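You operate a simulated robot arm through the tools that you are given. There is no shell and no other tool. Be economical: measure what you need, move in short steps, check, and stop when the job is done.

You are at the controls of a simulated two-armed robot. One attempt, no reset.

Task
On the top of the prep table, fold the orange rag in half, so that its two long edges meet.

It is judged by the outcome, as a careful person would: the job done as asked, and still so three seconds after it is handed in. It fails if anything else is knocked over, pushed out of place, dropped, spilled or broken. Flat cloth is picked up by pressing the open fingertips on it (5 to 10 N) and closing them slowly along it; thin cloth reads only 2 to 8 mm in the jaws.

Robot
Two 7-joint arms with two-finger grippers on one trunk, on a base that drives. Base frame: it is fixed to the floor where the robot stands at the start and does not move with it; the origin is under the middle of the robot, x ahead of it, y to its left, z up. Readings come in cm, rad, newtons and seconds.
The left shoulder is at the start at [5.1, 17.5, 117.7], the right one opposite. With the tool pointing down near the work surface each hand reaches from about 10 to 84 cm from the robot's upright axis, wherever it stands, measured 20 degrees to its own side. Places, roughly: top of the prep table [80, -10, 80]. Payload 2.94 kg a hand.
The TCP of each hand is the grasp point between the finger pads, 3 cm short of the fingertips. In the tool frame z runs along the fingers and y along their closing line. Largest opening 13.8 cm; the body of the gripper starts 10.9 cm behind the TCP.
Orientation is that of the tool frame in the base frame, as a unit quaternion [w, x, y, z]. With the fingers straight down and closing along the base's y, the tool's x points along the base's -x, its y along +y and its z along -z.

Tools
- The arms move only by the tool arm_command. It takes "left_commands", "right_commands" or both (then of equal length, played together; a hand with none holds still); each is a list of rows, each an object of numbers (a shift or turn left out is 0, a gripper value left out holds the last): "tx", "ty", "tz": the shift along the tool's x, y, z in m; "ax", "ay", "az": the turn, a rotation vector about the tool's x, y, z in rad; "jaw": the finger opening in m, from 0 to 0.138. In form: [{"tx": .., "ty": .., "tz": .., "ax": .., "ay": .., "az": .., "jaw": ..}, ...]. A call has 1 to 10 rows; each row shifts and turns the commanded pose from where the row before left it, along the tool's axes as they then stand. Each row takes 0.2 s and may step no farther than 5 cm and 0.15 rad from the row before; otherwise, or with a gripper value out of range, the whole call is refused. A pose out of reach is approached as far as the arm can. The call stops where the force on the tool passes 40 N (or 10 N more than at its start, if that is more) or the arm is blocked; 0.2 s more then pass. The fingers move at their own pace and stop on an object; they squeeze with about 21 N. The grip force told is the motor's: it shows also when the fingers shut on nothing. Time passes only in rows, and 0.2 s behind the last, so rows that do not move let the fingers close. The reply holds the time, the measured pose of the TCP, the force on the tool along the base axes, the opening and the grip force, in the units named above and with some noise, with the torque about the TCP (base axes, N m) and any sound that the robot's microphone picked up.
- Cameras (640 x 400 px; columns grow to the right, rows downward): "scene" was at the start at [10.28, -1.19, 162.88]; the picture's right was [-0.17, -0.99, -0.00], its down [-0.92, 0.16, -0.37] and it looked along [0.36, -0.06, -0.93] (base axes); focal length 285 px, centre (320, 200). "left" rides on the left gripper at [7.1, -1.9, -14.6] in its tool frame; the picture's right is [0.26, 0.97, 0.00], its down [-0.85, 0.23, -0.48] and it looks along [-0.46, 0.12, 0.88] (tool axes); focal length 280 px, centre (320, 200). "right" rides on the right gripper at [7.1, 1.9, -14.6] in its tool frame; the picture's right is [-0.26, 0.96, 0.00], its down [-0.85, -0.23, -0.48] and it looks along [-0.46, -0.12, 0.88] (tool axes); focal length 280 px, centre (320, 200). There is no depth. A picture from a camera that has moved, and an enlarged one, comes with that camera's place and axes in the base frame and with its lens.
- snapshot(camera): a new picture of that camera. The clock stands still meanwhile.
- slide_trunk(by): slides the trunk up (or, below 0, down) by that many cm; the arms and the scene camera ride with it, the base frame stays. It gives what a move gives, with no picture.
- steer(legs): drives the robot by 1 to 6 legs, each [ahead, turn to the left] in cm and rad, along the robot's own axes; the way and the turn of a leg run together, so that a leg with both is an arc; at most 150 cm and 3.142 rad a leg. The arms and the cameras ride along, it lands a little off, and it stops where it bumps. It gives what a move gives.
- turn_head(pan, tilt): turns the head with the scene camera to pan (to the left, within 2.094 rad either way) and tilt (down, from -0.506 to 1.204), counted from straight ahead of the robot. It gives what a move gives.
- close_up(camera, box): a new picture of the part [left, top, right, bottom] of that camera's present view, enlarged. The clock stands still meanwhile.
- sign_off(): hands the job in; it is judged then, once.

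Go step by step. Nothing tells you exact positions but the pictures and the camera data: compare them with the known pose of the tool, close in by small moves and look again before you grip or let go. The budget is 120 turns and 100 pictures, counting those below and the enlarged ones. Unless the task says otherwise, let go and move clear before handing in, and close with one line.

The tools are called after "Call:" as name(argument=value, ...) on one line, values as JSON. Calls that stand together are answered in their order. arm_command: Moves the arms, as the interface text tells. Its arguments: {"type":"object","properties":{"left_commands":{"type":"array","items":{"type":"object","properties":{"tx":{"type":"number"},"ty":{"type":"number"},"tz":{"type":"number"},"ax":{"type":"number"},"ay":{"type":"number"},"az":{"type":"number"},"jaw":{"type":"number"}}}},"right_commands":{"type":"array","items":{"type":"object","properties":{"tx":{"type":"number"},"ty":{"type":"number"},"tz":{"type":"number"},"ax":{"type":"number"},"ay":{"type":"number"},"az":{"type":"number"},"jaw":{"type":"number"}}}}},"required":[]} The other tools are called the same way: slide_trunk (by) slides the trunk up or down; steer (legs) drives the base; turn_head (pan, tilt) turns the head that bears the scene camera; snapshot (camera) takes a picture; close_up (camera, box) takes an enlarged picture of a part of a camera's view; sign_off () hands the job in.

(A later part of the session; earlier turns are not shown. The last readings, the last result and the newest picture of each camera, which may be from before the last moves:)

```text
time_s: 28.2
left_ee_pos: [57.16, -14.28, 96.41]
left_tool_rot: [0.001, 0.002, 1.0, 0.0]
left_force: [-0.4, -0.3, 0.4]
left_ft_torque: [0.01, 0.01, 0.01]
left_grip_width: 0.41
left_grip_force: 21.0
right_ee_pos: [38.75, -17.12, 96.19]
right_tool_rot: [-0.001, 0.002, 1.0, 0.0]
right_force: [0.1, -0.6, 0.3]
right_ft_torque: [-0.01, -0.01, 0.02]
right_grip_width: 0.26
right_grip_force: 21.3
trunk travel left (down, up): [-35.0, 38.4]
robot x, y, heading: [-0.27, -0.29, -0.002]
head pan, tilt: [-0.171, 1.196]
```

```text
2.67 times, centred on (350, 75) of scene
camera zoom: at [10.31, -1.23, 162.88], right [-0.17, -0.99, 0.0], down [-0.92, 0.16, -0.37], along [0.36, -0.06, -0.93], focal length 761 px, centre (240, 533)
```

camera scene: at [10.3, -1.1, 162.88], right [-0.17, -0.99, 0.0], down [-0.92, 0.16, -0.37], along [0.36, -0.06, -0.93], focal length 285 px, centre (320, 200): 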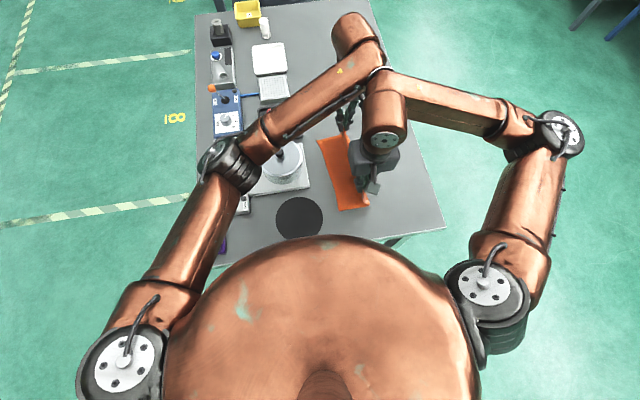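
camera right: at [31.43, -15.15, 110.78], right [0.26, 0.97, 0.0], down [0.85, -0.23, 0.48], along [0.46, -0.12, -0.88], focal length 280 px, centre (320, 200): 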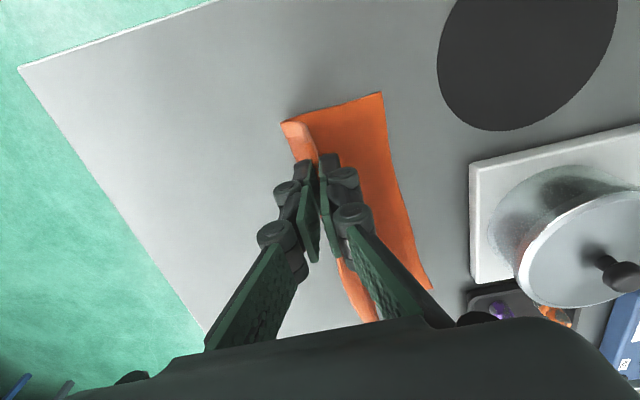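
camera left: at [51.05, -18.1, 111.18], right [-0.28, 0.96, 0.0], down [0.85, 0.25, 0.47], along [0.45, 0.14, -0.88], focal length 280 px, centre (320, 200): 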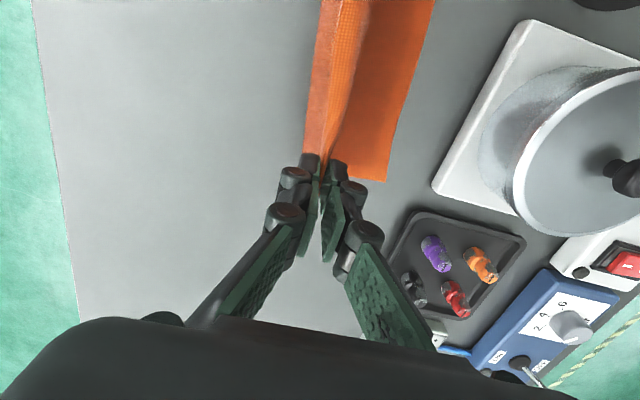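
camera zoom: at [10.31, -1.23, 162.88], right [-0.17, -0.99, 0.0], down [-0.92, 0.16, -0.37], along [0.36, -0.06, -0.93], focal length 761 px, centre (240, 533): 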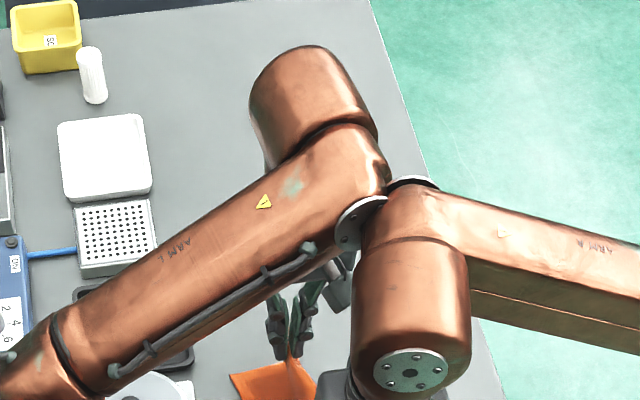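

The left hand now follows its command, so the contact is relieved. The bottom layer has turned slightly: its left edge is at y≈-8.5 under the left hand and y≈-10.6 under the right. I'll take the left hand to y≈-9.2, low over its corner.

Call:
arm_command(left_commands=[{"ty": 0.015, "tz": 0.008}, {"ty": 0.015, "tz": 0.012, "tx": -0.003}, {"ty": 0.012, "tz": 0.016, "tx": -0.003}, {"ty": 0.007, "tz": 0.02}, {}])

Call:
snapshot(camera="left")

Call:
snapshot(camera="right")

Call:
snapshot(camera="scene")

```text
time_s: 29.4
left_ee_pos: [57.76, -9.47, 90.44]
left_tool_rot: [-0.001, 0.002, 1.0, 0.0]
left_force: [-23.2, -10.8, 8.4]
left_ft_torque: [-0.34, 0.73, 0.12]
left_grip_width: 0.41
left_grip_force: 20.7
right_ee_pos: [38.66, -17.07, 96.2]
right_tool_rot: [0.001, 0.0, 1.0, 0.001]
right_force: [24.0, 11.2, -8.4]
right_ft_torque: [0.26, -0.48, 0.16]
right_grip_width: 0.28
right_grip_force: 20.8
trunk travel left (down, up): [-35.0, 38.4]
robot x, y, heading: [0.08, 0.26, -0.002]
head pan, tilt: [-0.171, 1.196]
```

```text
64 pictures are left
camera left: at [50.57, -11.3, 105.33], right [-0.26, 0.97, 0.0], down [0.85, 0.23, 0.47], along [0.46, 0.12, -0.88], focal length 280 px, centre (320, 200)
```

left: 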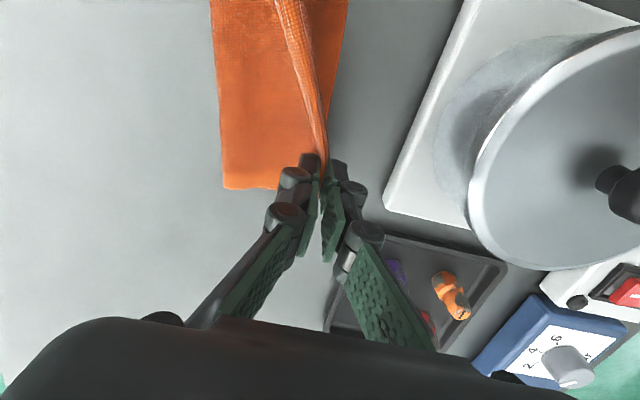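

```text
63 pictures are left
camera right: at [31.61, -15.14, 110.75], right [0.26, 0.96, 0.0], down [0.85, -0.23, 0.48], along [0.46, -0.12, -0.88], focal length 280 px, centre (320, 200)
```

right: 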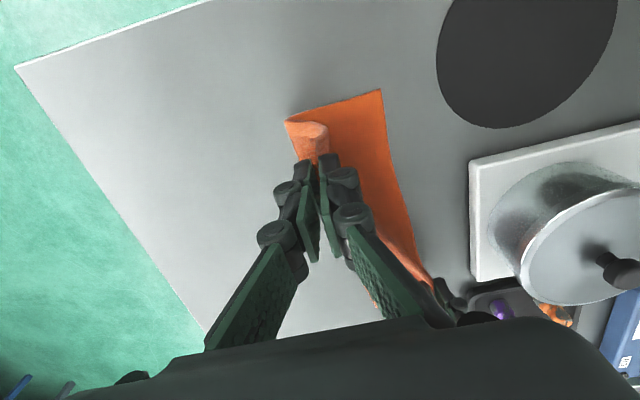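

```text
62 pictures are left
camera scene: at [10.28, -1.19, 162.89], right [-0.17, -0.99, 0.0], down [-0.92, 0.16, -0.37], along [0.36, -0.06, -0.93], focal length 285 px, centre (320, 200)
```

scene: 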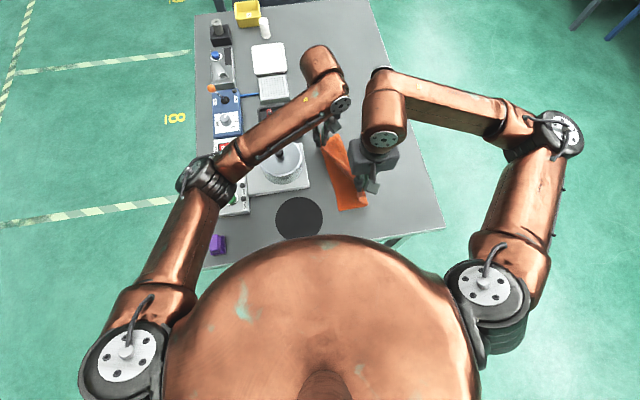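

The cloth is taut between the hands at 23 N because the left got too far ahead. There is now clear space between the wrists, so I'll bring the right hand up alongside.

Call:
arm_command(right_commands=[{"ty": 0.02, "tz": 0.002}, {"ty": 0.015, "tz": 0.008}, {"ty": 0.012, "tz": 0.014}, {"ty": 0.008, "tz": 0.018}, {"ty": 0.004, "tz": 0.018}, {}])

Call:
snapshot(camera="left")

Call:
snapshot(camera="right")

Call:
snapshot(camera="scene")

```text
time_s: 30.8
left_ee_pos: [58.09, -8.72, 90.32]
left_tool_rot: [-0.002, -0.005, 1.0, 0.002]
left_force: [0.6, -0.4, 0.3]
left_ft_torque: [-0.01, -0.03, -0.02]
left_grip_width: 0.43
left_grip_force: 20.9
right_ee_pos: [38.66, -11.01, 90.34]
right_tool_rot: [0.003, -0.002, 1.0, 0.001]
right_force: [-1.7, 0.3, 0.8]
right_ft_torque: [0.03, 0.01, -0.02]
right_grip_width: 0.17
right_grip_force: 18.6
trunk travel left (down, up): [-35.0, 38.4]
robot x, y, heading: [0.34, 0.53, 0.001]
head pan, tilt: [-0.171, 1.196]
```

```text
61 pictures are left
camera left: at [51.02, -10.87, 105.08], right [-0.27, 0.96, 0.01], down [0.85, 0.24, 0.47], along [0.45, 0.13, -0.88], focal length 280 px, centre (320, 200)
```

left: 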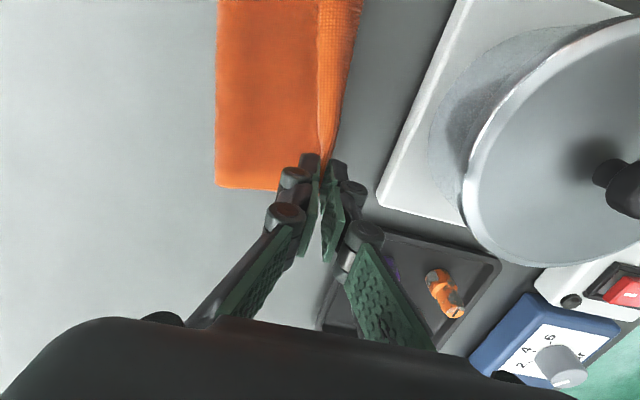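

```text
60 pictures are left
camera right: at [31.45, -9.22, 104.79], right [0.26, 0.97, 0.0], down [0.85, -0.23, 0.48], along [0.46, -0.12, -0.88], focal length 280 px, centre (320, 200)
```

right: 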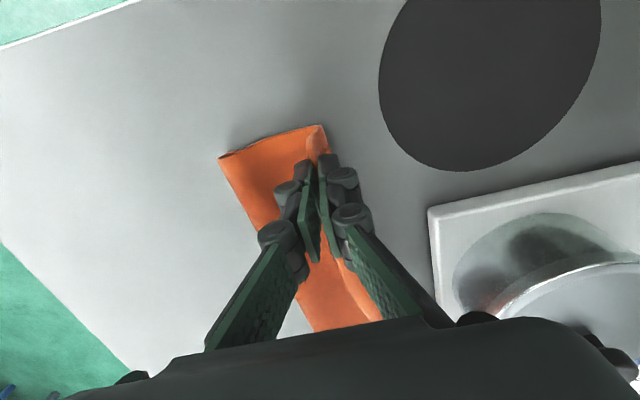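

```text
59 pictures are left
camera scene: at [10.26, -1.18, 162.89], right [-0.17, -0.99, 0.0], down [-0.92, 0.16, -0.37], along [0.36, -0.06, -0.93], focal length 285 px, centre (320, 200)
```

scene: 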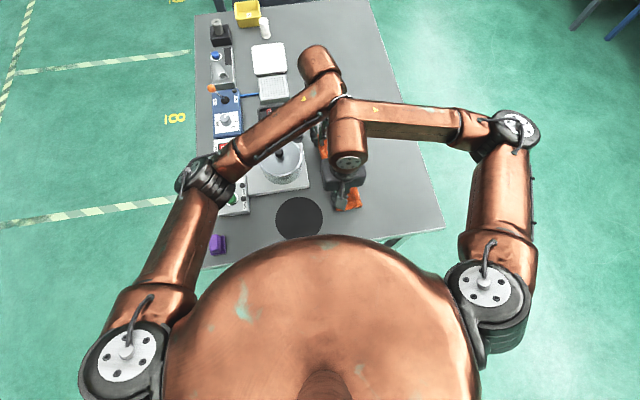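

The flap is nearly over the left edge. The right jaw reads 1.7 mm, so the cloth may have slipped there, and I'll check both closely.

Call:
close_up(camera="right", box=[200, 100, 400, 225])

Call:
close_up(camera="left", box=[200, 80, 440, 230])

```text
3.20 times, centred on (300, 162) of right
camera zoom: at [31.45, -9.22, 104.79], right [0.26, 0.97, 0.0], down [0.85, -0.23, 0.48], along [0.46, -0.12, -0.88], focal length 897 px, centre (384, 320)
```

zoom: 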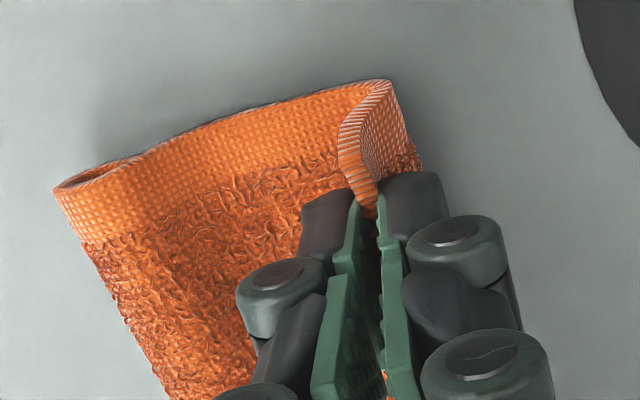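

```text
2.67 times, centred on (320, 155) of left
camera zoom: at [51.02, -10.87, 105.08], right [-0.27, 0.96, 0.01], down [0.85, 0.24, 0.47], along [0.45, 0.13, -0.88], focal length 748 px, centre (320, 320)
```

zoom: 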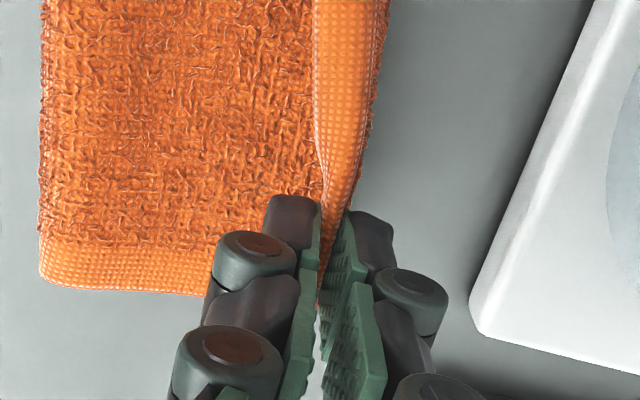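

Both grips still hold the hem upright, and the positions match the bottom edge to within a few mm. I'll lower both hands until the tips meet the bottom layer.

Call:
arm_command(left_commands=[{"tz": 0.005, "ty": -0.002}, {"tz": 0.005}, {"tz": 0.003}, {}], right_commands=[{"tz": 0.005}, {"tz": 0.005}, {"tz": 0.003}, {}])

Call:
close_up(camera="right", box=[200, 100, 400, 225])

Call:
close_up(camera="left", box=[200, 80, 440, 230])

```text
time_s: 31.8
left_ee_pos: [58.24, -8.76, 89.16]
left_tool_rot: [-0.001, -0.005, 1.0, 0.004]
left_force: [-2.1, 0.5, 0.2]
left_ft_torque: [-0.01, 0.03, -0.02]
left_grip_width: 0.43
left_grip_force: 20.8
right_ee_pos: [38.55, -11.21, 88.87]
right_tool_rot: [0.0, 0.001, 1.0, 0.0]
right_force: [0.7, -0.9, 2.2]
right_ft_torque: [-0.03, -0.05, -0.01]
right_grip_width: 0.24
right_grip_force: 22.0
trunk travel left (down, up): [-35.0, 38.4]
robot x, y, heading: [0.3, -0.03, 0.001]
head pan, tilt: [-0.171, 1.196]
```

```text
3.20 times, centred on (300, 162) of right
camera zoom: at [31.45, -9.23, 103.34], right [0.26, 0.96, 0.0], down [0.85, -0.23, 0.48], along [0.46, -0.13, -0.88], focal length 897 px, centre (384, 320)
```

zoom: 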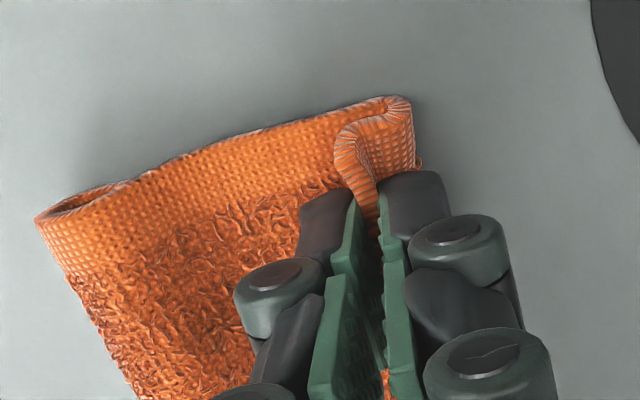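

```text
2.67 times, centred on (320, 155) of left
camera zoom: at [51.14, -10.93, 103.82], right [-0.27, 0.96, 0.0], down [0.85, 0.24, 0.48], along [0.46, 0.13, -0.88], focal length 748 px, centre (320, 320)
```

zoom: 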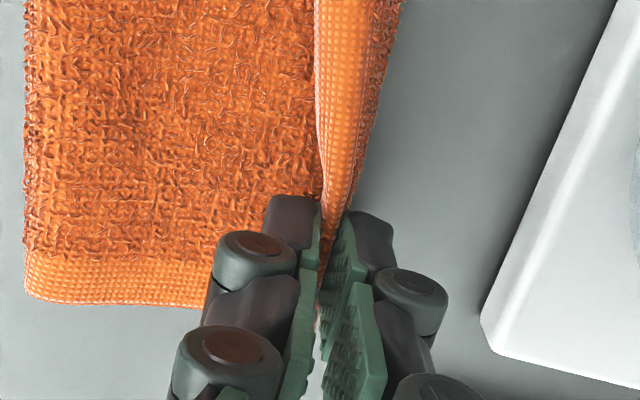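

Both tips are about at the cloth. I'll open both slowly, raise them straight up 3 cm, and see how the hem falls.

Call:
arm_command(left_commands=[{"tz": 0.003}, {"jaw": 0.005}, {"jaw": 0.01}, {"jaw": 0.015}, {"jaw": 0.02}, {}, {"tz": -0.01}, {"tz": -0.01}, {"tz": -0.01}, {}], right_commands=[{}, {"jaw": 0.005}, {"jaw": 0.01}, {"jaw": 0.015}, {"jaw": 0.02}, {}, {"tz": -0.01}, {"tz": -0.01}, {"tz": -0.01}, {}])

Call:
snapshot(camera="right")

Call:
snapshot(camera="left")

```text
time_s: 34.0
left_ee_pos: [58.06, -9.15, 92.02]
left_tool_rot: [-0.001, -0.004, 1.0, -0.002]
left_force: [0.5, 0.9, 0.4]
left_ft_torque: [0.01, 0.02, 0.03]
left_grip_width: 2.02
left_grip_force: 0.0
right_ee_pos: [38.28, -11.18, 91.88]
right_tool_rot: [-0.001, -0.003, 1.0, 0.0]
right_force: [-0.1, -0.8, -0.7]
right_ft_torque: [-0.01, -0.01, -0.01]
right_grip_width: 2.01
right_grip_force: 0.1
trunk travel left (down, up): [-35.0, 38.4]
robot x, y, heading: [0.15, 0.06, -0.002]
head pan, tilt: [-0.171, 1.196]
```

```text
54 pictures are left
camera right: at [31.19, -9.3, 106.39], right [0.26, 0.97, 0.0], down [0.85, -0.22, 0.48], along [0.46, -0.12, -0.88], focal length 280 px, centre (320, 200)
```

right: 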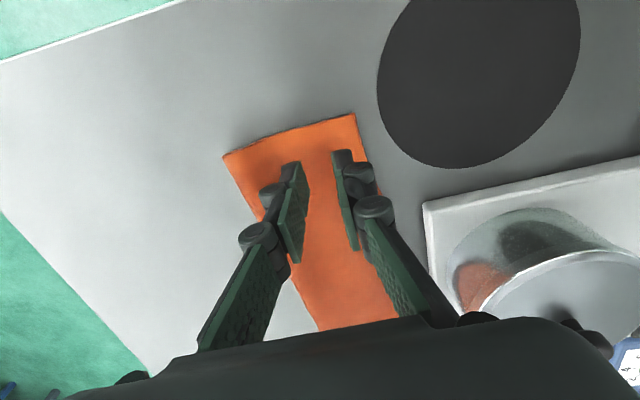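

```text
53 pictures are left
camera left: at [51.0, -11.11, 106.74], right [-0.27, 0.96, 0.0], down [0.85, 0.24, 0.47], along [0.46, 0.13, -0.88], focal length 280 px, centre (320, 200)
```

left: 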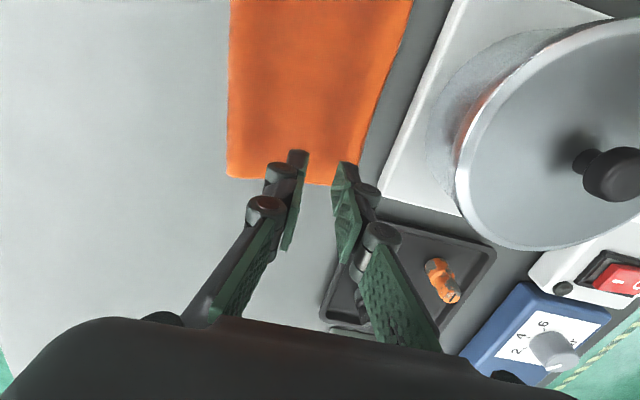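

The flap fell flat on release. I'll raise both hands clear, move the right one aside and inspect the edges.

Call:
arm_command(left_commands=[{"tz": -0.04}, {"tz": -0.04}, {"tz": -0.04}, {}, {}, {"ty": 0.03}, {"ty": 0.04}, {"ty": 0.04}, {"ty": 0.04}, {}], right_commands=[{"tz": -0.04}, {"tz": -0.04, "ty": -0.02}, {"ty": -0.04}, {"ty": -0.04}, {"ty": -0.04}, {"ty": -0.04}, {"ty": -0.04}, {"ty": -0.04}, {}, {}])

Call:
close_up(camera="scene", box=[230, 100, 430, 225])

Call:
snapshot(camera="left")

Call:
snapshot(camera="right")

```text
time_s: 36.2
left_ee_pos: [57.81, 5.91, 104.04]
left_tool_rot: [0.0, 0.001, 1.0, 0.0]
left_force: [0.2, -0.8, 0.8]
left_ft_torque: [0.02, -0.01, 0.0]
left_grip_width: 1.99
left_grip_force: 0.0
right_ee_pos: [38.6, -37.46, 99.86]
right_tool_rot: [0.001, 0.001, 1.0, 0.001]
right_force: [-0.4, -0.8, 0.0]
right_ft_torque: [0.02, -0.02, -0.04]
right_grip_width: 2.0
right_grip_force: 0.0
trunk travel left (down, up): [-35.0, 38.4]
robot x, y, heading: [0.28, 0.12, -0.003]
head pan, tilt: [-0.171, 1.196]
```

```text
3.20 times, centred on (330, 162) of scene
camera zoom: at [10.25, -1.37, 162.88], right [-0.17, -0.99, 0.0], down [-0.92, 0.16, -0.37], along [0.36, -0.06, -0.93], focal length 913 px, centre (288, 320)
```

zoom: 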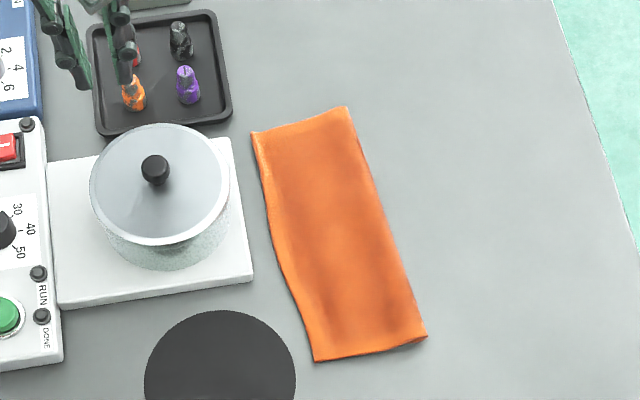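

```text
51 pictures are left
camera left: at [50.66, 3.85, 118.75], right [-0.26, 0.97, 0.0], down [0.85, 0.23, 0.48], along [0.46, 0.13, -0.88], focal length 280 px, centre (320, 200)
```

left: 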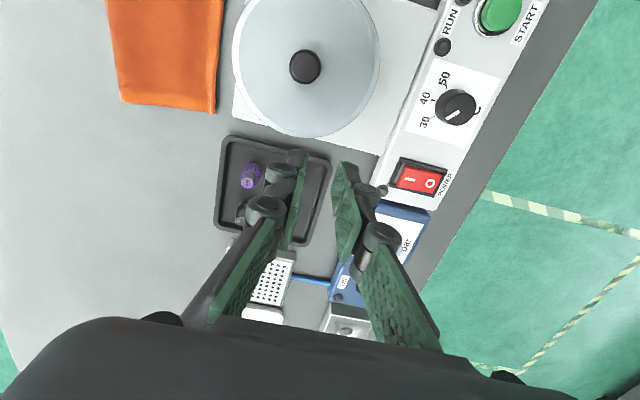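

```text
50 pictures are left
camera right: at [31.48, -35.59, 114.43], right [0.26, 0.96, 0.0], down [0.85, -0.23, 0.48], along [0.46, -0.12, -0.88], focal length 280 px, centre (320, 200)
```

right: 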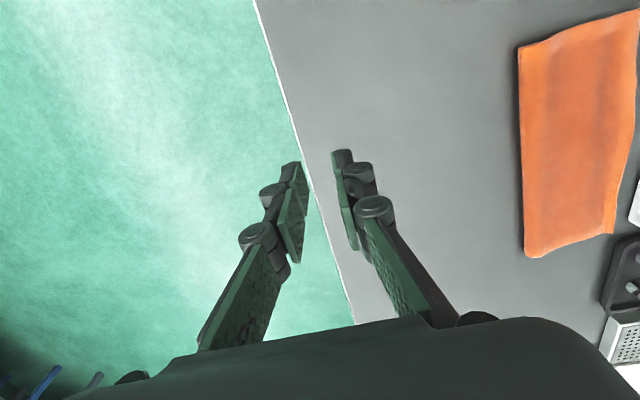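

The rag is folded neatly in half and nothing else has moved. I'll zoom in on the meeting edges to check how well they match.

Call:
close_up(camera="scene", box=[300, 130, 370, 174])

Call:
close_up(camera="scene", box=[300, 170, 370, 214])

Call:
close_up(camera="left", box=[90, 0, 250, 120])

```text
9.09 times, centred on (335, 152) of scene
camera zoom: at [10.25, -1.37, 162.88], right [-0.17, -0.99, 0.0], down [-0.92, 0.16, -0.37], along [0.36, -0.06, -0.93], focal length 2594 px, centre (184, 636)
```

zoom: 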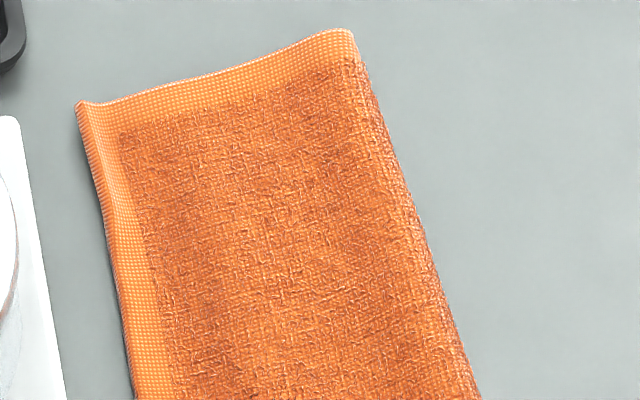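

```text
9.09 times, centred on (335, 192) of scene
camera zoom: at [10.25, -1.37, 162.88], right [-0.17, -0.99, 0.0], down [-0.92, 0.16, -0.37], along [0.36, -0.06, -0.93], focal length 2594 px, centre (184, 273)
```

zoom: 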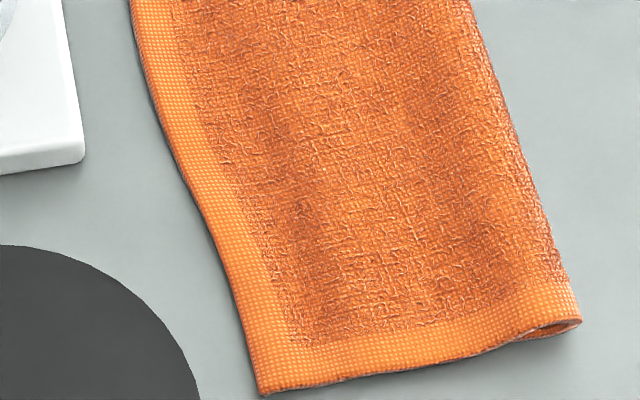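

```text
3.33 times, centred on (170, 60) of left
camera zoom: at [50.66, 3.85, 118.75], right [-0.26, 0.97, 0.0], down [0.85, 0.23, 0.48], along [0.46, 0.13, -0.88], focal length 935 px, centre (820, 667)
```

zoom: 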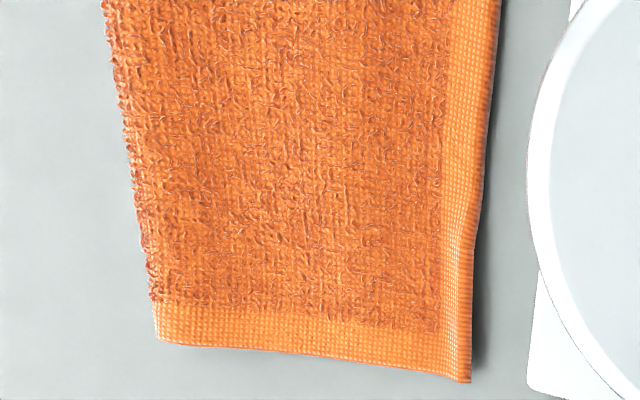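

No bottom layer shows past the flap, but the folded width comes out at about 10 cm instead of 9, so the top layer may overhang by a centimetre or two. I'll look closer at both end profiles.

Call:
close_up(camera="scene", box=[322, 200, 346, 215])

Call:
close_up(camera="left", box=[160, 40, 240, 120])

```text
16.00 times, centred on (334, 208) of scene
camera zoom: at [10.25, -1.37, 162.88], right [-0.17, -0.99, 0.0], down [-0.92, 0.16, -0.37], along [0.36, -0.06, -0.93], focal length 4565 px, centre (96, 80)
```

zoom: 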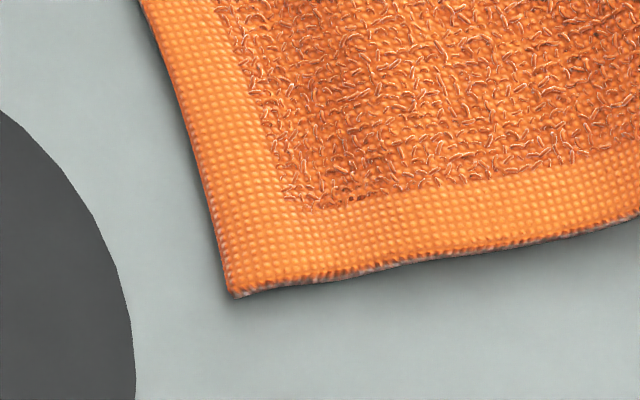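

```text
5.00 times, centred on (200, 80) of left
camera zoom: at [50.66, 3.85, 118.75], right [-0.26, 0.97, 0.0], down [0.85, 0.23, 0.48], along [0.46, 0.13, -0.88], focal length 1402 px, centre (920, 800)
```

zoom: 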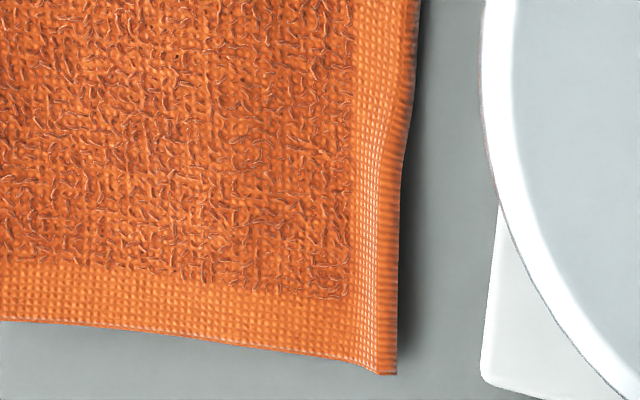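

The views from above can't settle it. I'll bring the right-hand camera low in front of the rag's near end to see the profile.

Call:
arm_command(right_commands=[{"tx": 0.03, "ty": 0.03}, {"tx": 0.03, "ty": 0.03}, {"tx": 0.03, "ty": 0.03}, {"tx": 0.026, "ty": 0.03, "ay": -0.12}, {"ay": -0.13}, {"ay": -0.13}, {"ay": -0.13}, {}])

Call:
snapshot(camera="right")

```text
time_s: 38.0
left_ee_pos: [57.88, 5.99, 104.05]
left_tool_rot: [-0.001, 0.0, 1.0, -0.001]
left_force: [-0.6, -0.7, -0.1]
left_ft_torque: [-0.04, 0.02, -0.01]
left_grip_width: 2.0
left_grip_force: 0.0
right_ee_pos: [28.72, -28.8, 99.65]
right_tool_rot: [0.031, 0.047, 0.998, 0.015]
right_force: [0.8, -0.2, -0.5]
right_ft_torque: [0.0, 0.04, 0.02]
right_grip_width: 1.98
right_grip_force: 0.0
right hand out of reach, approached as far as the arm can: row 4, 5, 6, 7
trunk travel left (down, up): [-35.0, 38.4]
robot x, y, heading: [-0.06, 0.11, -0.003]
head pan, tilt: [-0.171, 1.196]
```

```text
44 pictures are left
camera right: at [20.93, -26.68, 113.8], right [0.35, 0.94, 0.05], down [0.79, -0.32, 0.52], along [0.5, -0.14, -0.85], focal length 280 px, centre (320, 200)
```

right: 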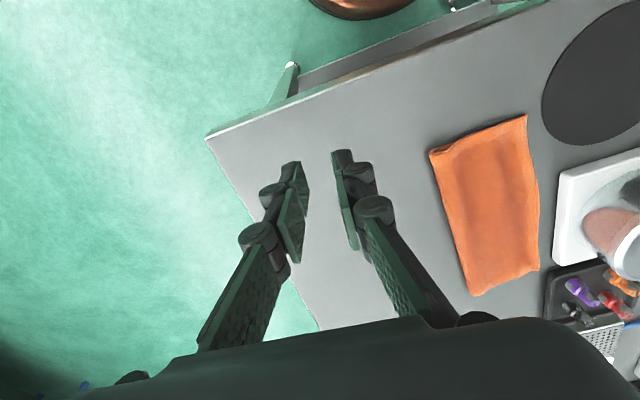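

The right hand can't reach that pose. I'll view the left edge from the left side instead, rolling the left-hand camera low over the free area by the black disc.

Call:
arm_command(left_commands=[{"tx": 0.045}, {"tx": 0.045}, {"tx": 0.045}, {"tx": 0.043, "ty": 0.02}, {"ax": 0.14}, {"ax": 0.14}, {"ax": 0.14}, {"ax": 0.14}, {"ax": 0.14}, {"ax": 0.14}])

Call:
snapshot(camera="left")

Call:
snapshot(camera="scene")

```text
time_s: 40.2
left_ee_pos: [40.86, 8.56, 104.25]
left_tool_rot: [0.0, 0.0, 0.912, -0.409]
left_force: [0.0, 1.2, 0.2]
left_ft_torque: [0.01, -0.02, 0.07]
left_grip_width: 1.99
left_grip_force: 0.1
left hand out of reach, approached as far as the arm can: row 8, 9
right_ee_pos: [28.53, -28.76, 99.59]
right_tool_rot: [0.031, 0.046, 0.998, 0.015]
right_force: [0.1, -0.2, 0.3]
right_ft_torque: [-0.06, -0.04, 0.0]
right_grip_width: 1.99
right_grip_force: 0.1
trunk travel left (down, up): [-35.0, 38.4]
robot x, y, heading: [-0.03, 0.09, -0.006]
head pan, tilt: [-0.171, 1.196]
```

```text
43 pictures are left
camera left: at [33.72, 17.99, 115.55], right [-0.26, 0.64, -0.72], down [0.85, 0.51, 0.15], along [0.46, -0.57, -0.68], focal length 280 px, centre (320, 200)
```

left: 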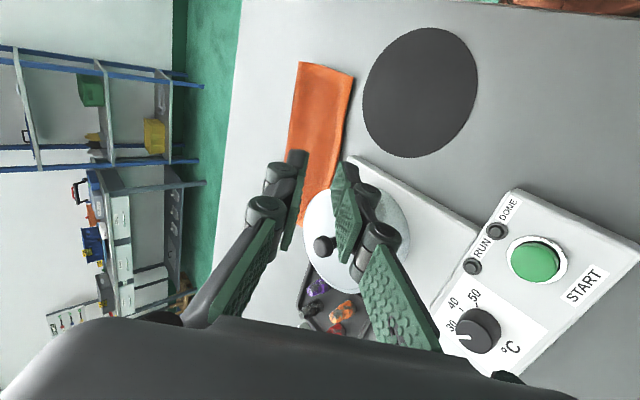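

```text
42 pictures are left
camera scene: at [10.13, -1.01, 162.9], right [-0.17, -0.99, 0.0], down [-0.92, 0.16, -0.37], along [0.36, -0.06, -0.93], focal length 285 px, centre (320, 200)
```

scene: 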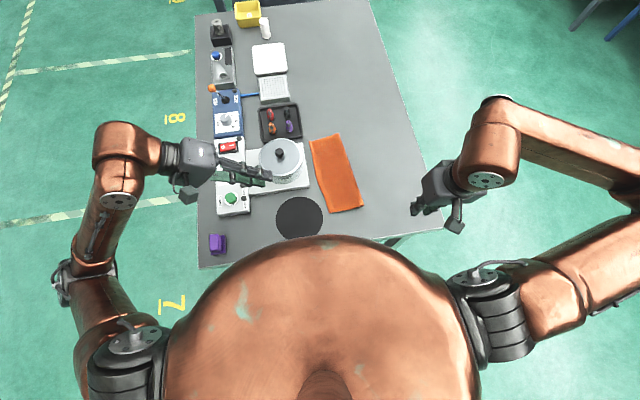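

Call:
close_up(camera="left", box=[280, 50, 376, 110])

Call:
close_up(camera="left", box=[290, 100, 370, 150])

```text
6.67 times, centred on (328, 80) of left
camera zoom: at [33.72, 17.99, 115.55], right [-0.26, 0.64, -0.72], down [0.85, 0.51, 0.15], along [0.46, -0.57, -0.68], focal length 1869 px, centre (267, 1000)
```

zoom: 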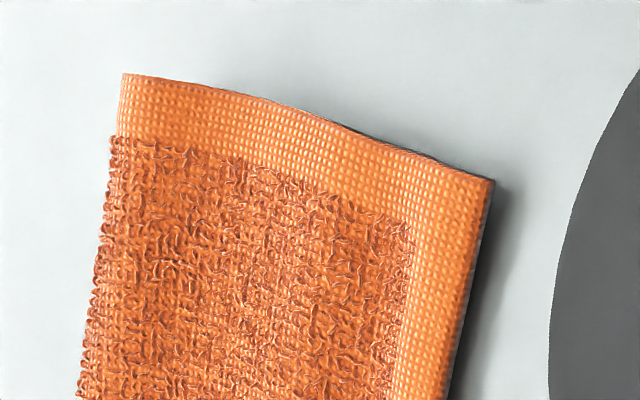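

```text
8.00 times, centred on (330, 125) of left
camera zoom: at [33.72, 17.99, 115.55], right [-0.26, 0.64, -0.72], down [0.85, 0.51, 0.15], along [0.46, -0.57, -0.68], focal length 2243 px, centre (240, 800)
```

zoom: 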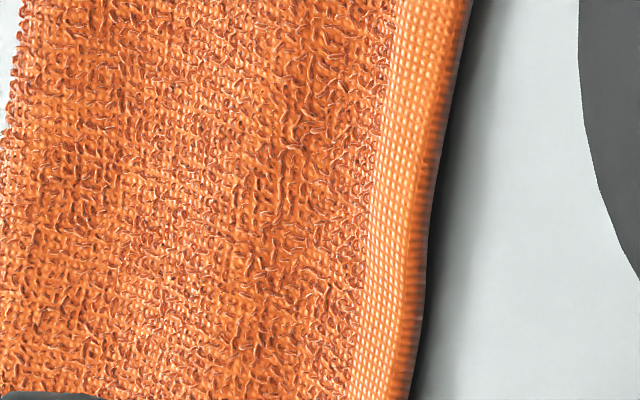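

The flap's edge casts a shadow and hides the bottom layer, so it does overhang. I'll lower this camera by 6 cm for a flatter view, since the control box tops out at z≈90 and stays clear.

Call:
arm_command(left_commands=[{"tz": 0.02, "ty": 0.022}, {"tz": 0.02, "ty": 0.022}, {"ax": 0.1}, {"ax": 0.1}, {}])

Call:
snapshot(camera="left")

```text
time_s: 41.4
left_ee_pos: [40.9, 8.23, 98.32]
left_tool_rot: [0.0, 0.001, 0.868, -0.497]
left_force: [0.3, -0.6, -0.2]
left_ft_torque: [-0.01, 0.0, 0.01]
left_grip_width: 2.02
left_grip_force: 0.0
right_ee_pos: [28.71, -28.8, 99.78]
right_tool_rot: [0.031, 0.046, 0.998, 0.016]
right_force: [-0.6, 0.1, 0.1]
right_ft_torque: [-0.02, 0.01, 0.0]
right_grip_width: 2.01
right_grip_force: 0.1
trunk travel left (down, up): [-35.0, 38.4]
robot x, y, heading: [0.17, -0.21, 0.003]
head pan, tilt: [-0.171, 1.196]
```

```text
39 pictures are left
camera left: at [33.77, 19.68, 107.45], right [-0.26, 0.49, -0.83], down [0.85, 0.53, 0.04], along [0.46, -0.7, -0.55], focal length 280 px, centre (320, 200)
```

left: 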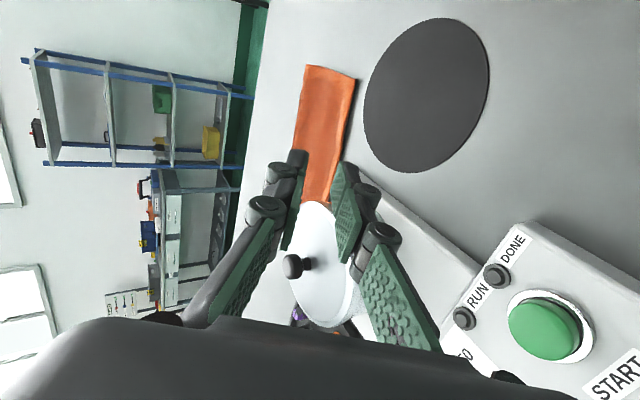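

Call:
close_up(camera="left", box=[324, 65, 372, 95])

Call:
close_up(camera="left", box=[316, 100, 380, 140])

```text
13.33 times, centred on (348, 80) of left
camera zoom: at [33.77, 19.68, 107.45], right [-0.26, 0.49, -0.83], down [0.85, 0.53, 0.04], along [0.46, -0.7, -0.55], focal length 3738 px, centre (-53, 1800)
```

zoom: 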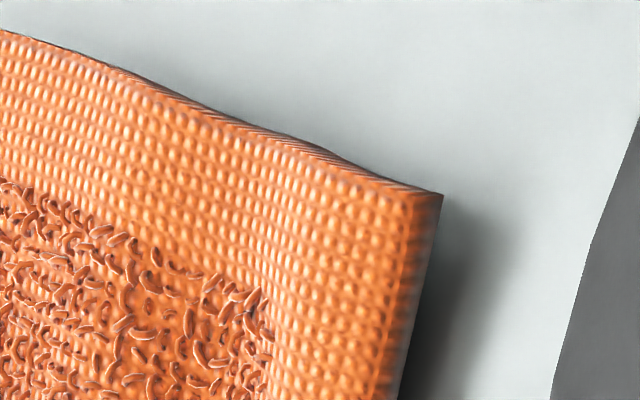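

```text
10.00 times, centred on (348, 120) of left
camera zoom: at [33.77, 19.68, 107.45], right [-0.26, 0.49, -0.83], down [0.85, 0.53, 0.04], along [0.46, -0.7, -0.55], focal length 2804 px, centre (40, 1000)
```

zoom: 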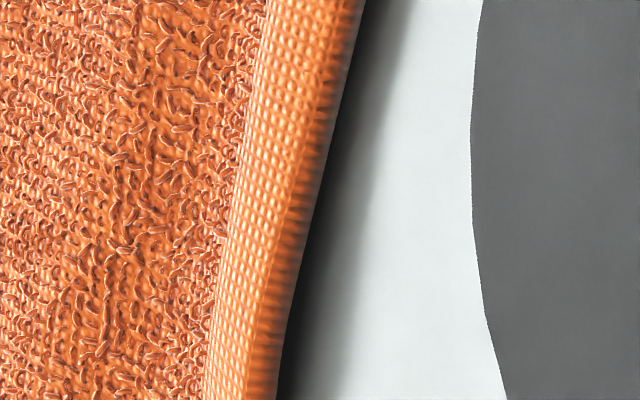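

Even the low view shows only the flap at the left, so the top layer overhangs by roughly 2 cm. I'll re-grip just the overhanging hem, one corner at a time, and set it back. First I'll bring the left hand out of this pose.

Call:
arm_command(left_commands=[{"ax": -0.1}, {"ax": -0.1}, {"tz": -0.02, "ty": -0.022}, {"tz": -0.02, "ty": -0.022}, {"ax": -0.14}, {"ax": -0.14}, {"ax": -0.14}, {"ax": -0.14}, {"ax": -0.14}, {"ax": -0.14}])

Call:
arm_command(left_commands=[{"tz": -0.02, "tx": -0.03}, {"tx": -0.045}, {"tx": -0.045}, {"tx": -0.045, "ty": -0.03}, {"ty": -0.045}, {"ty": -0.045}, {"ty": -0.037, "jaw": 0.016}, {"tz": 0.05}, {"tz": 0.04}, {}], right_commands=[{"ty": -0.03}, {"ty": -0.03}, {}, {}, {}, {}, {}, {}, {}, {}])

Call:
snapshot(camera="left")

Call:
snapshot(camera="scene")

```text
time_s: 43.6
left_ee_pos: [40.83, 8.25, 104.37]
left_tool_rot: [0.001, -0.001, 1.0, 0.002]
left_force: [-0.4, -0.7, -0.1]
left_ft_torque: [0.04, 0.03, 0.0]
left_grip_width: 1.99
left_grip_force: 0.0
right_ee_pos: [28.77, -28.96, 99.7]
right_tool_rot: [0.031, 0.046, 0.998, 0.016]
right_force: [-0.4, -0.2, -0.4]
right_ft_torque: [0.01, 0.0, -0.02]
right_grip_width: 2.03
right_grip_force: 0.1
trunk travel left (down, up): [-35.0, 38.4]
robot x, y, heading: [0.21, -0.01, -0.002]
head pan, tilt: [-0.171, 1.196]
```

```text
refused: row 4 steps farther than a row can; nothing moved
```

```text
36 pictures are left
camera left: at [33.66, 6.16, 119.1], right [-0.26, 0.96, 0.0], down [0.85, 0.23, 0.48], along [0.46, 0.13, -0.88], focal length 280 px, centre (320, 200)
```

left: 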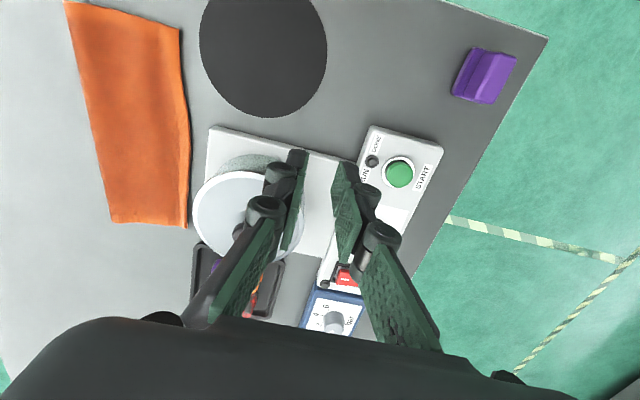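

```text
35 pictures are left
camera scene: at [10.27, -1.31, 162.88], right [-0.17, -0.99, 0.0], down [-0.92, 0.16, -0.37], along [0.36, -0.06, -0.93], focal length 285 px, centre (320, 200)
```

scene: 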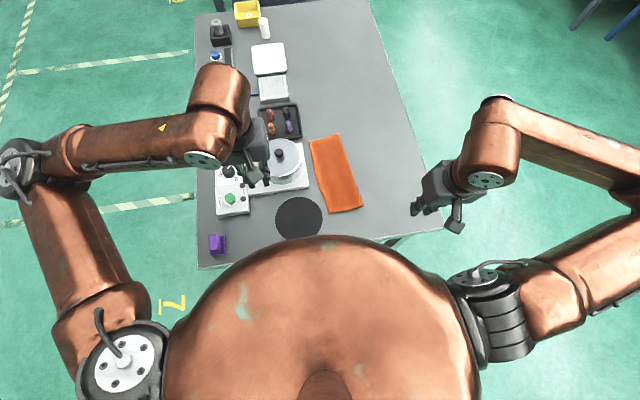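

The flap's edge runs from (60.3,-6.1) to (36,-7.9). I'll take the left hand above the far part of that edge in smaller steps.

Call:
arm_command(left_commands=[{"tz": -0.02, "tx": -0.035}, {"tx": -0.045}, {"tx": -0.045}, {"tx": -0.042}, {"ty": -0.035}, {"ty": -0.04}, {"ty": -0.04, "jaw": 0.016}, {"ty": -0.035}, {"tz": 0.045}, {"tz": 0.045}], right_commands=[{"ty": -0.03}, {"ty": -0.03}, {}, {}, {}, {}, {}, {}, {}, {}])

Call:
arm_command(left_commands=[{"tz": 0.04}, {"tz": 0.02}, {}])

Call:
snapshot(camera="left")

Call:
close_up(camera="left", box=[200, 80, 440, 230])

```text
time_s: 45.8
left_ee_pos: [57.47, -6.68, 97.35]
left_tool_rot: [0.0, 0.0, 1.0, 0.0]
left_force: [0.1, 0.8, -0.1]
left_ft_torque: [0.05, 0.05, -0.01]
left_grip_width: 1.62
left_grip_force: 0.0
right_ee_pos: [28.39, -34.62, 99.49]
right_tool_rot: [0.03, 0.046, 0.998, 0.016]
right_force: [0.2, -0.3, -0.7]
right_ft_torque: [-0.05, 0.01, -0.02]
right_grip_width: 2.0
right_grip_force: 0.0
trunk travel left (down, up): [-35.0, 38.4]
robot x, y, heading: [0.08, -0.01, 0.002]
head pan, tilt: [-0.171, 1.196]
```

```text
time_s: 46.6
left_ee_pos: [57.43, -6.84, 91.29]
left_tool_rot: [0.0, 0.0, 1.0, 0.0]
left_force: [0.5, -0.1, -0.3]
left_ft_torque: [0.0, 0.01, 0.0]
left_grip_width: 1.62
left_grip_force: 0.1
right_ee_pos: [28.26, -34.52, 99.54]
right_tool_rot: [0.03, 0.045, 0.998, 0.016]
right_force: [-0.5, -0.7, 0.8]
right_ft_torque: [0.02, 0.0, 0.0]
right_grip_width: 2.01
right_grip_force: 0.1
trunk travel left (down, up): [-35.0, 38.4]
robot x, y, heading: [0.19, -0.04, 0.002]
head pan, tilt: [-0.171, 1.196]
```

```text
34 pictures are left
camera left: at [50.34, -8.79, 106.02], right [-0.26, 0.97, 0.0], down [0.85, 0.23, 0.48], along [0.46, 0.12, -0.88], focal length 280 px, centre (320, 200)
```

left: 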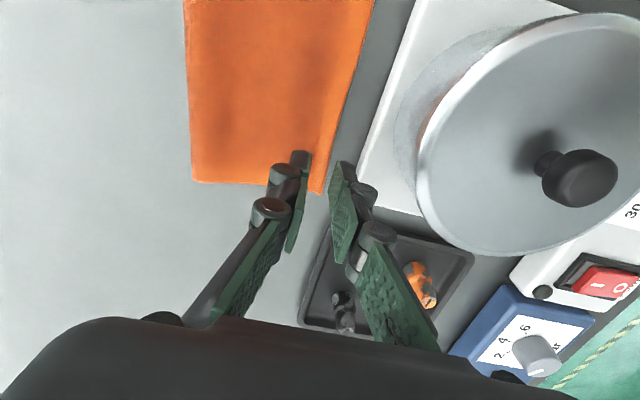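

```text
2.67 times, centred on (320, 155) of left
camera zoom: at [50.34, -8.79, 106.02], right [-0.26, 0.97, 0.0], down [0.85, 0.23, 0.48], along [0.46, 0.12, -0.88], focal length 748 px, centre (320, 320)
```

zoom: 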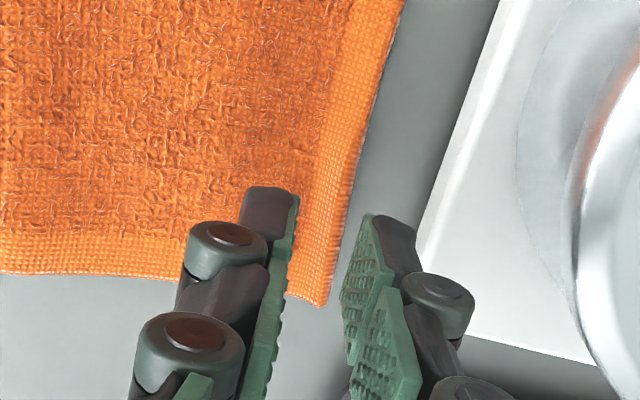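

The fingers straddle the hem with the outer one about 4 mm clear. I'll go down to contact.

Call:
arm_command(left_commands=[{"tz": 0.015}, {"tz": 0.008}, {"tz": 0.004}, {"tz": 0.003}, {}])

Call:
close_up(camera="left", box=[240, 110, 400, 210])

```text
time_s: 47.8
left_ee_pos: [57.43, -6.66, 88.39]
left_tool_rot: [0.001, -0.001, 1.0, 0.0]
left_force: [-0.8, 0.3, 0.4]
left_ft_torque: [-0.02, 0.0, -0.04]
left_grip_width: 1.6
left_grip_force: 0.0
right_ee_pos: [28.38, -34.59, 99.47]
right_tool_rot: [0.03, 0.046, 0.998, 0.016]
right_force: [-2.0, 0.2, -0.9]
right_ft_torque: [0.0, 0.02, -0.01]
right_grip_width: 1.99
right_grip_force: 0.0
trunk travel left (down, up): [-35.0, 38.4]
robot x, y, heading: [-0.07, -0.06, 0.001]
head pan, tilt: [-0.171, 1.196]
```

```text
4.00 times, centred on (320, 160) of left
camera zoom: at [50.42, -8.65, 103.08], right [-0.26, 0.97, 0.0], down [0.85, 0.23, 0.48], along [0.46, 0.12, -0.88], focal length 1122 px, centre (320, 360)
```

zoom: 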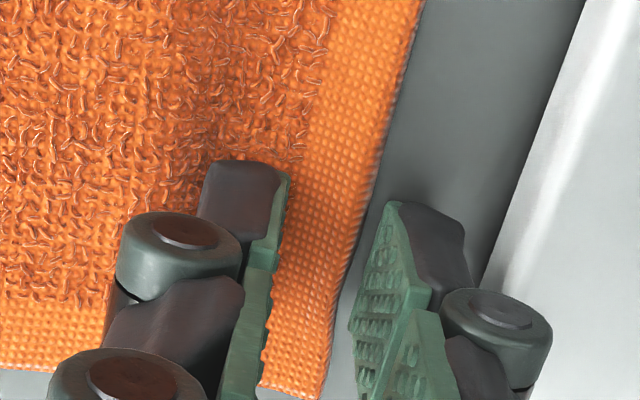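

Call:
arm_command(left_commands=[{"tz": 0.0015}, {"tz": 0.001}, {}])

```text
time_s: 48.6
left_ee_pos: [57.54, -6.81, 88.14]
left_tool_rot: [0.0, 0.0, 1.0, -0.001]
left_force: [0.4, -1.0, 9.4]
left_ft_torque: [-0.09, -0.06, 0.03]
left_grip_width: 1.52
left_grip_force: 0.1
right_ee_pos: [28.37, -34.58, 99.49]
right_tool_rot: [0.031, 0.047, 0.998, 0.015]
right_force: [-0.1, -0.3, 0.2]
right_ft_torque: [-0.01, -0.04, 0.03]
right_grip_width: 2.01
right_grip_force: 0.1
trunk travel left (down, up): [-35.0, 38.4]
robot x, y, heading: [-0.13, 0.52, 0.003]
head pan, tilt: [-0.171, 1.196]
```

Contact is at 9 N and at single-layer height, which fits an overhang. I'll close slowly, then lift a little and look at the bottom layer.

Call:
arm_command(left_commands=[{"jaw": 0.013}, {"jaw": 0.0105}, {"jaw": 0.008}, {"jaw": 0.006}, {"jaw": 0.003}, {"jaw": 0.0}, {}, {"tz": -0.01}, {"tz": -0.01}, {}])

Call:
close_up(camera="left", box=[200, 60, 440, 210])

Call:
close_up(camera="scene", box=[280, 110, 380, 220])

```text
time_s: 50.8
left_ee_pos: [57.46, -6.69, 90.21]
left_tool_rot: [-0.001, 0.0, 1.0, 0.001]
left_force: [-0.9, 1.5, 0.8]
left_ft_torque: [0.02, -0.03, 0.0]
left_grip_width: 0.13
left_grip_force: 16.3
right_ee_pos: [28.35, -34.56, 99.49]
right_tool_rot: [0.03, 0.045, 0.998, 0.017]
right_force: [-0.1, -0.2, -0.2]
right_ft_torque: [-0.03, -0.01, -0.01]
right_grip_width: 2.01
right_grip_force: 0.0
trunk travel left (down, up): [-35.0, 38.4]
robot x, y, heading: [-0.27, 0.02, 0.002]
head pan, tilt: [-0.171, 1.196]
```

```text
2.67 times, centred on (320, 135) of left
camera zoom: at [50.44, -8.63, 104.88], right [-0.26, 0.97, 0.0], down [0.85, 0.23, 0.48], along [0.46, 0.13, -0.88], focal length 748 px, centre (320, 373)
```

zoom: 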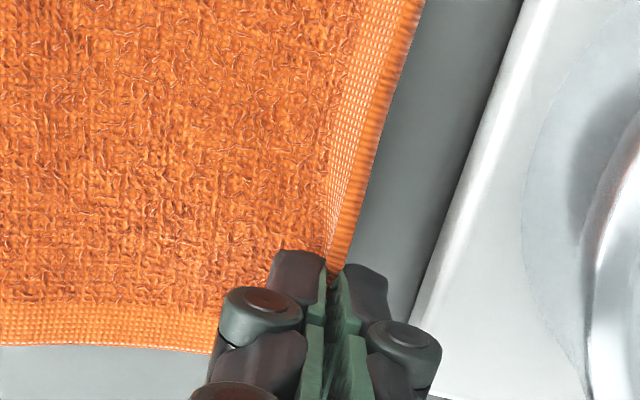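

```text
3.64 times, centred on (330, 165) of scene
camera zoom: at [10.29, -1.2, 162.88], right [-0.17, -0.99, 0.0], down [-0.92, 0.16, -0.37], along [0.36, -0.06, -0.93], focal length 1038 px, centre (284, 327)
```

zoom: 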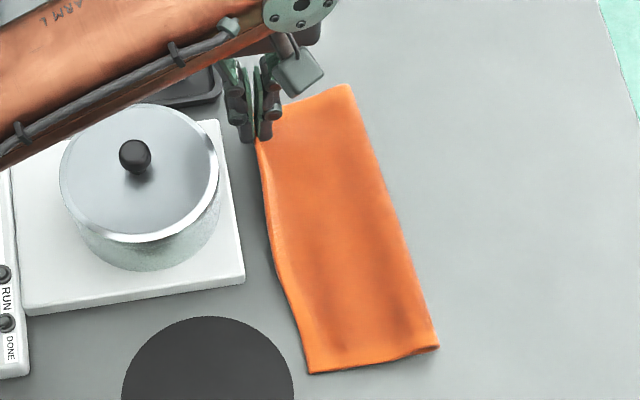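

It holds the edge by a thin grip. I'll lift about 3 cm and move 1 cm to the right, gently, to reveal the bottom layer.

Call:
arm_command(left_commands=[{"tz": -0.01, "ty": -0.003}, {"tz": -0.01, "ty": -0.004}, {"tz": -0.01, "ty": -0.004}, {}])

Call:
close_up(camera="left", box=[200, 60, 440, 210])

Call:
close_up(camera="scene", box=[300, 130, 364, 170])

```text
time_s: 51.8
left_ee_pos: [57.66, -7.63, 92.99]
left_tool_rot: [0.0, 0.0, 1.0, 0.0]
left_force: [-0.6, 0.8, 2.5]
left_ft_torque: [-0.1, 0.02, -0.04]
left_grip_width: 0.14
left_grip_force: 21.0
right_ee_pos: [28.41, -34.63, 99.45]
right_tool_rot: [0.031, 0.046, 0.998, 0.016]
right_force: [-0.4, -0.6, 0.0]
right_ft_torque: [-0.03, 0.01, -0.01]
right_grip_width: 1.98
right_grip_force: 0.1
trunk travel left (down, up): [-35.0, 38.4]
robot x, y, heading: [0.26, -0.03, 0.0]
head pan, tilt: [-0.171, 1.196]
```

```text
2.67 times, centred on (320, 135) of left
camera zoom: at [50.59, -9.65, 107.73], right [-0.26, 0.96, 0.0], down [0.85, 0.23, 0.48], along [0.46, 0.12, -0.88], focal length 748 px, centre (320, 373)
```

zoom: 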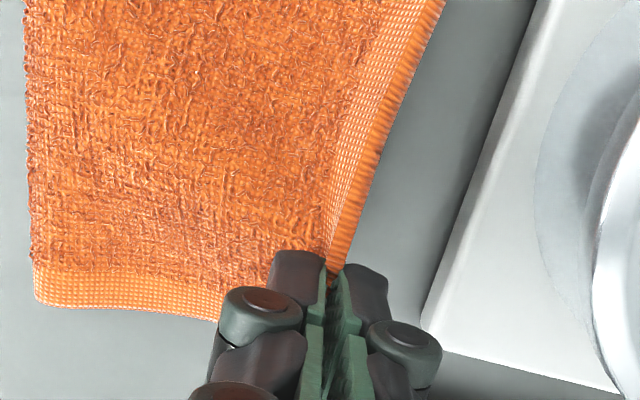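

```text
10.00 times, centred on (332, 150) of scene
camera zoom: at [10.29, -1.19, 162.88], right [-0.17, -0.99, 0.0], down [-0.92, 0.16, -0.37], along [0.36, -0.06, -0.93], focal length 2853 px, centre (200, 700)
```

zoom: 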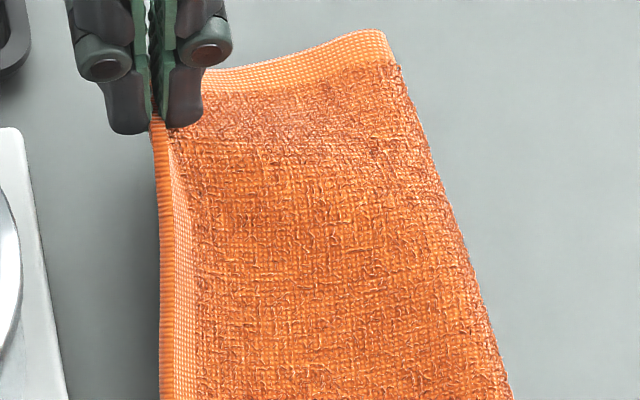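

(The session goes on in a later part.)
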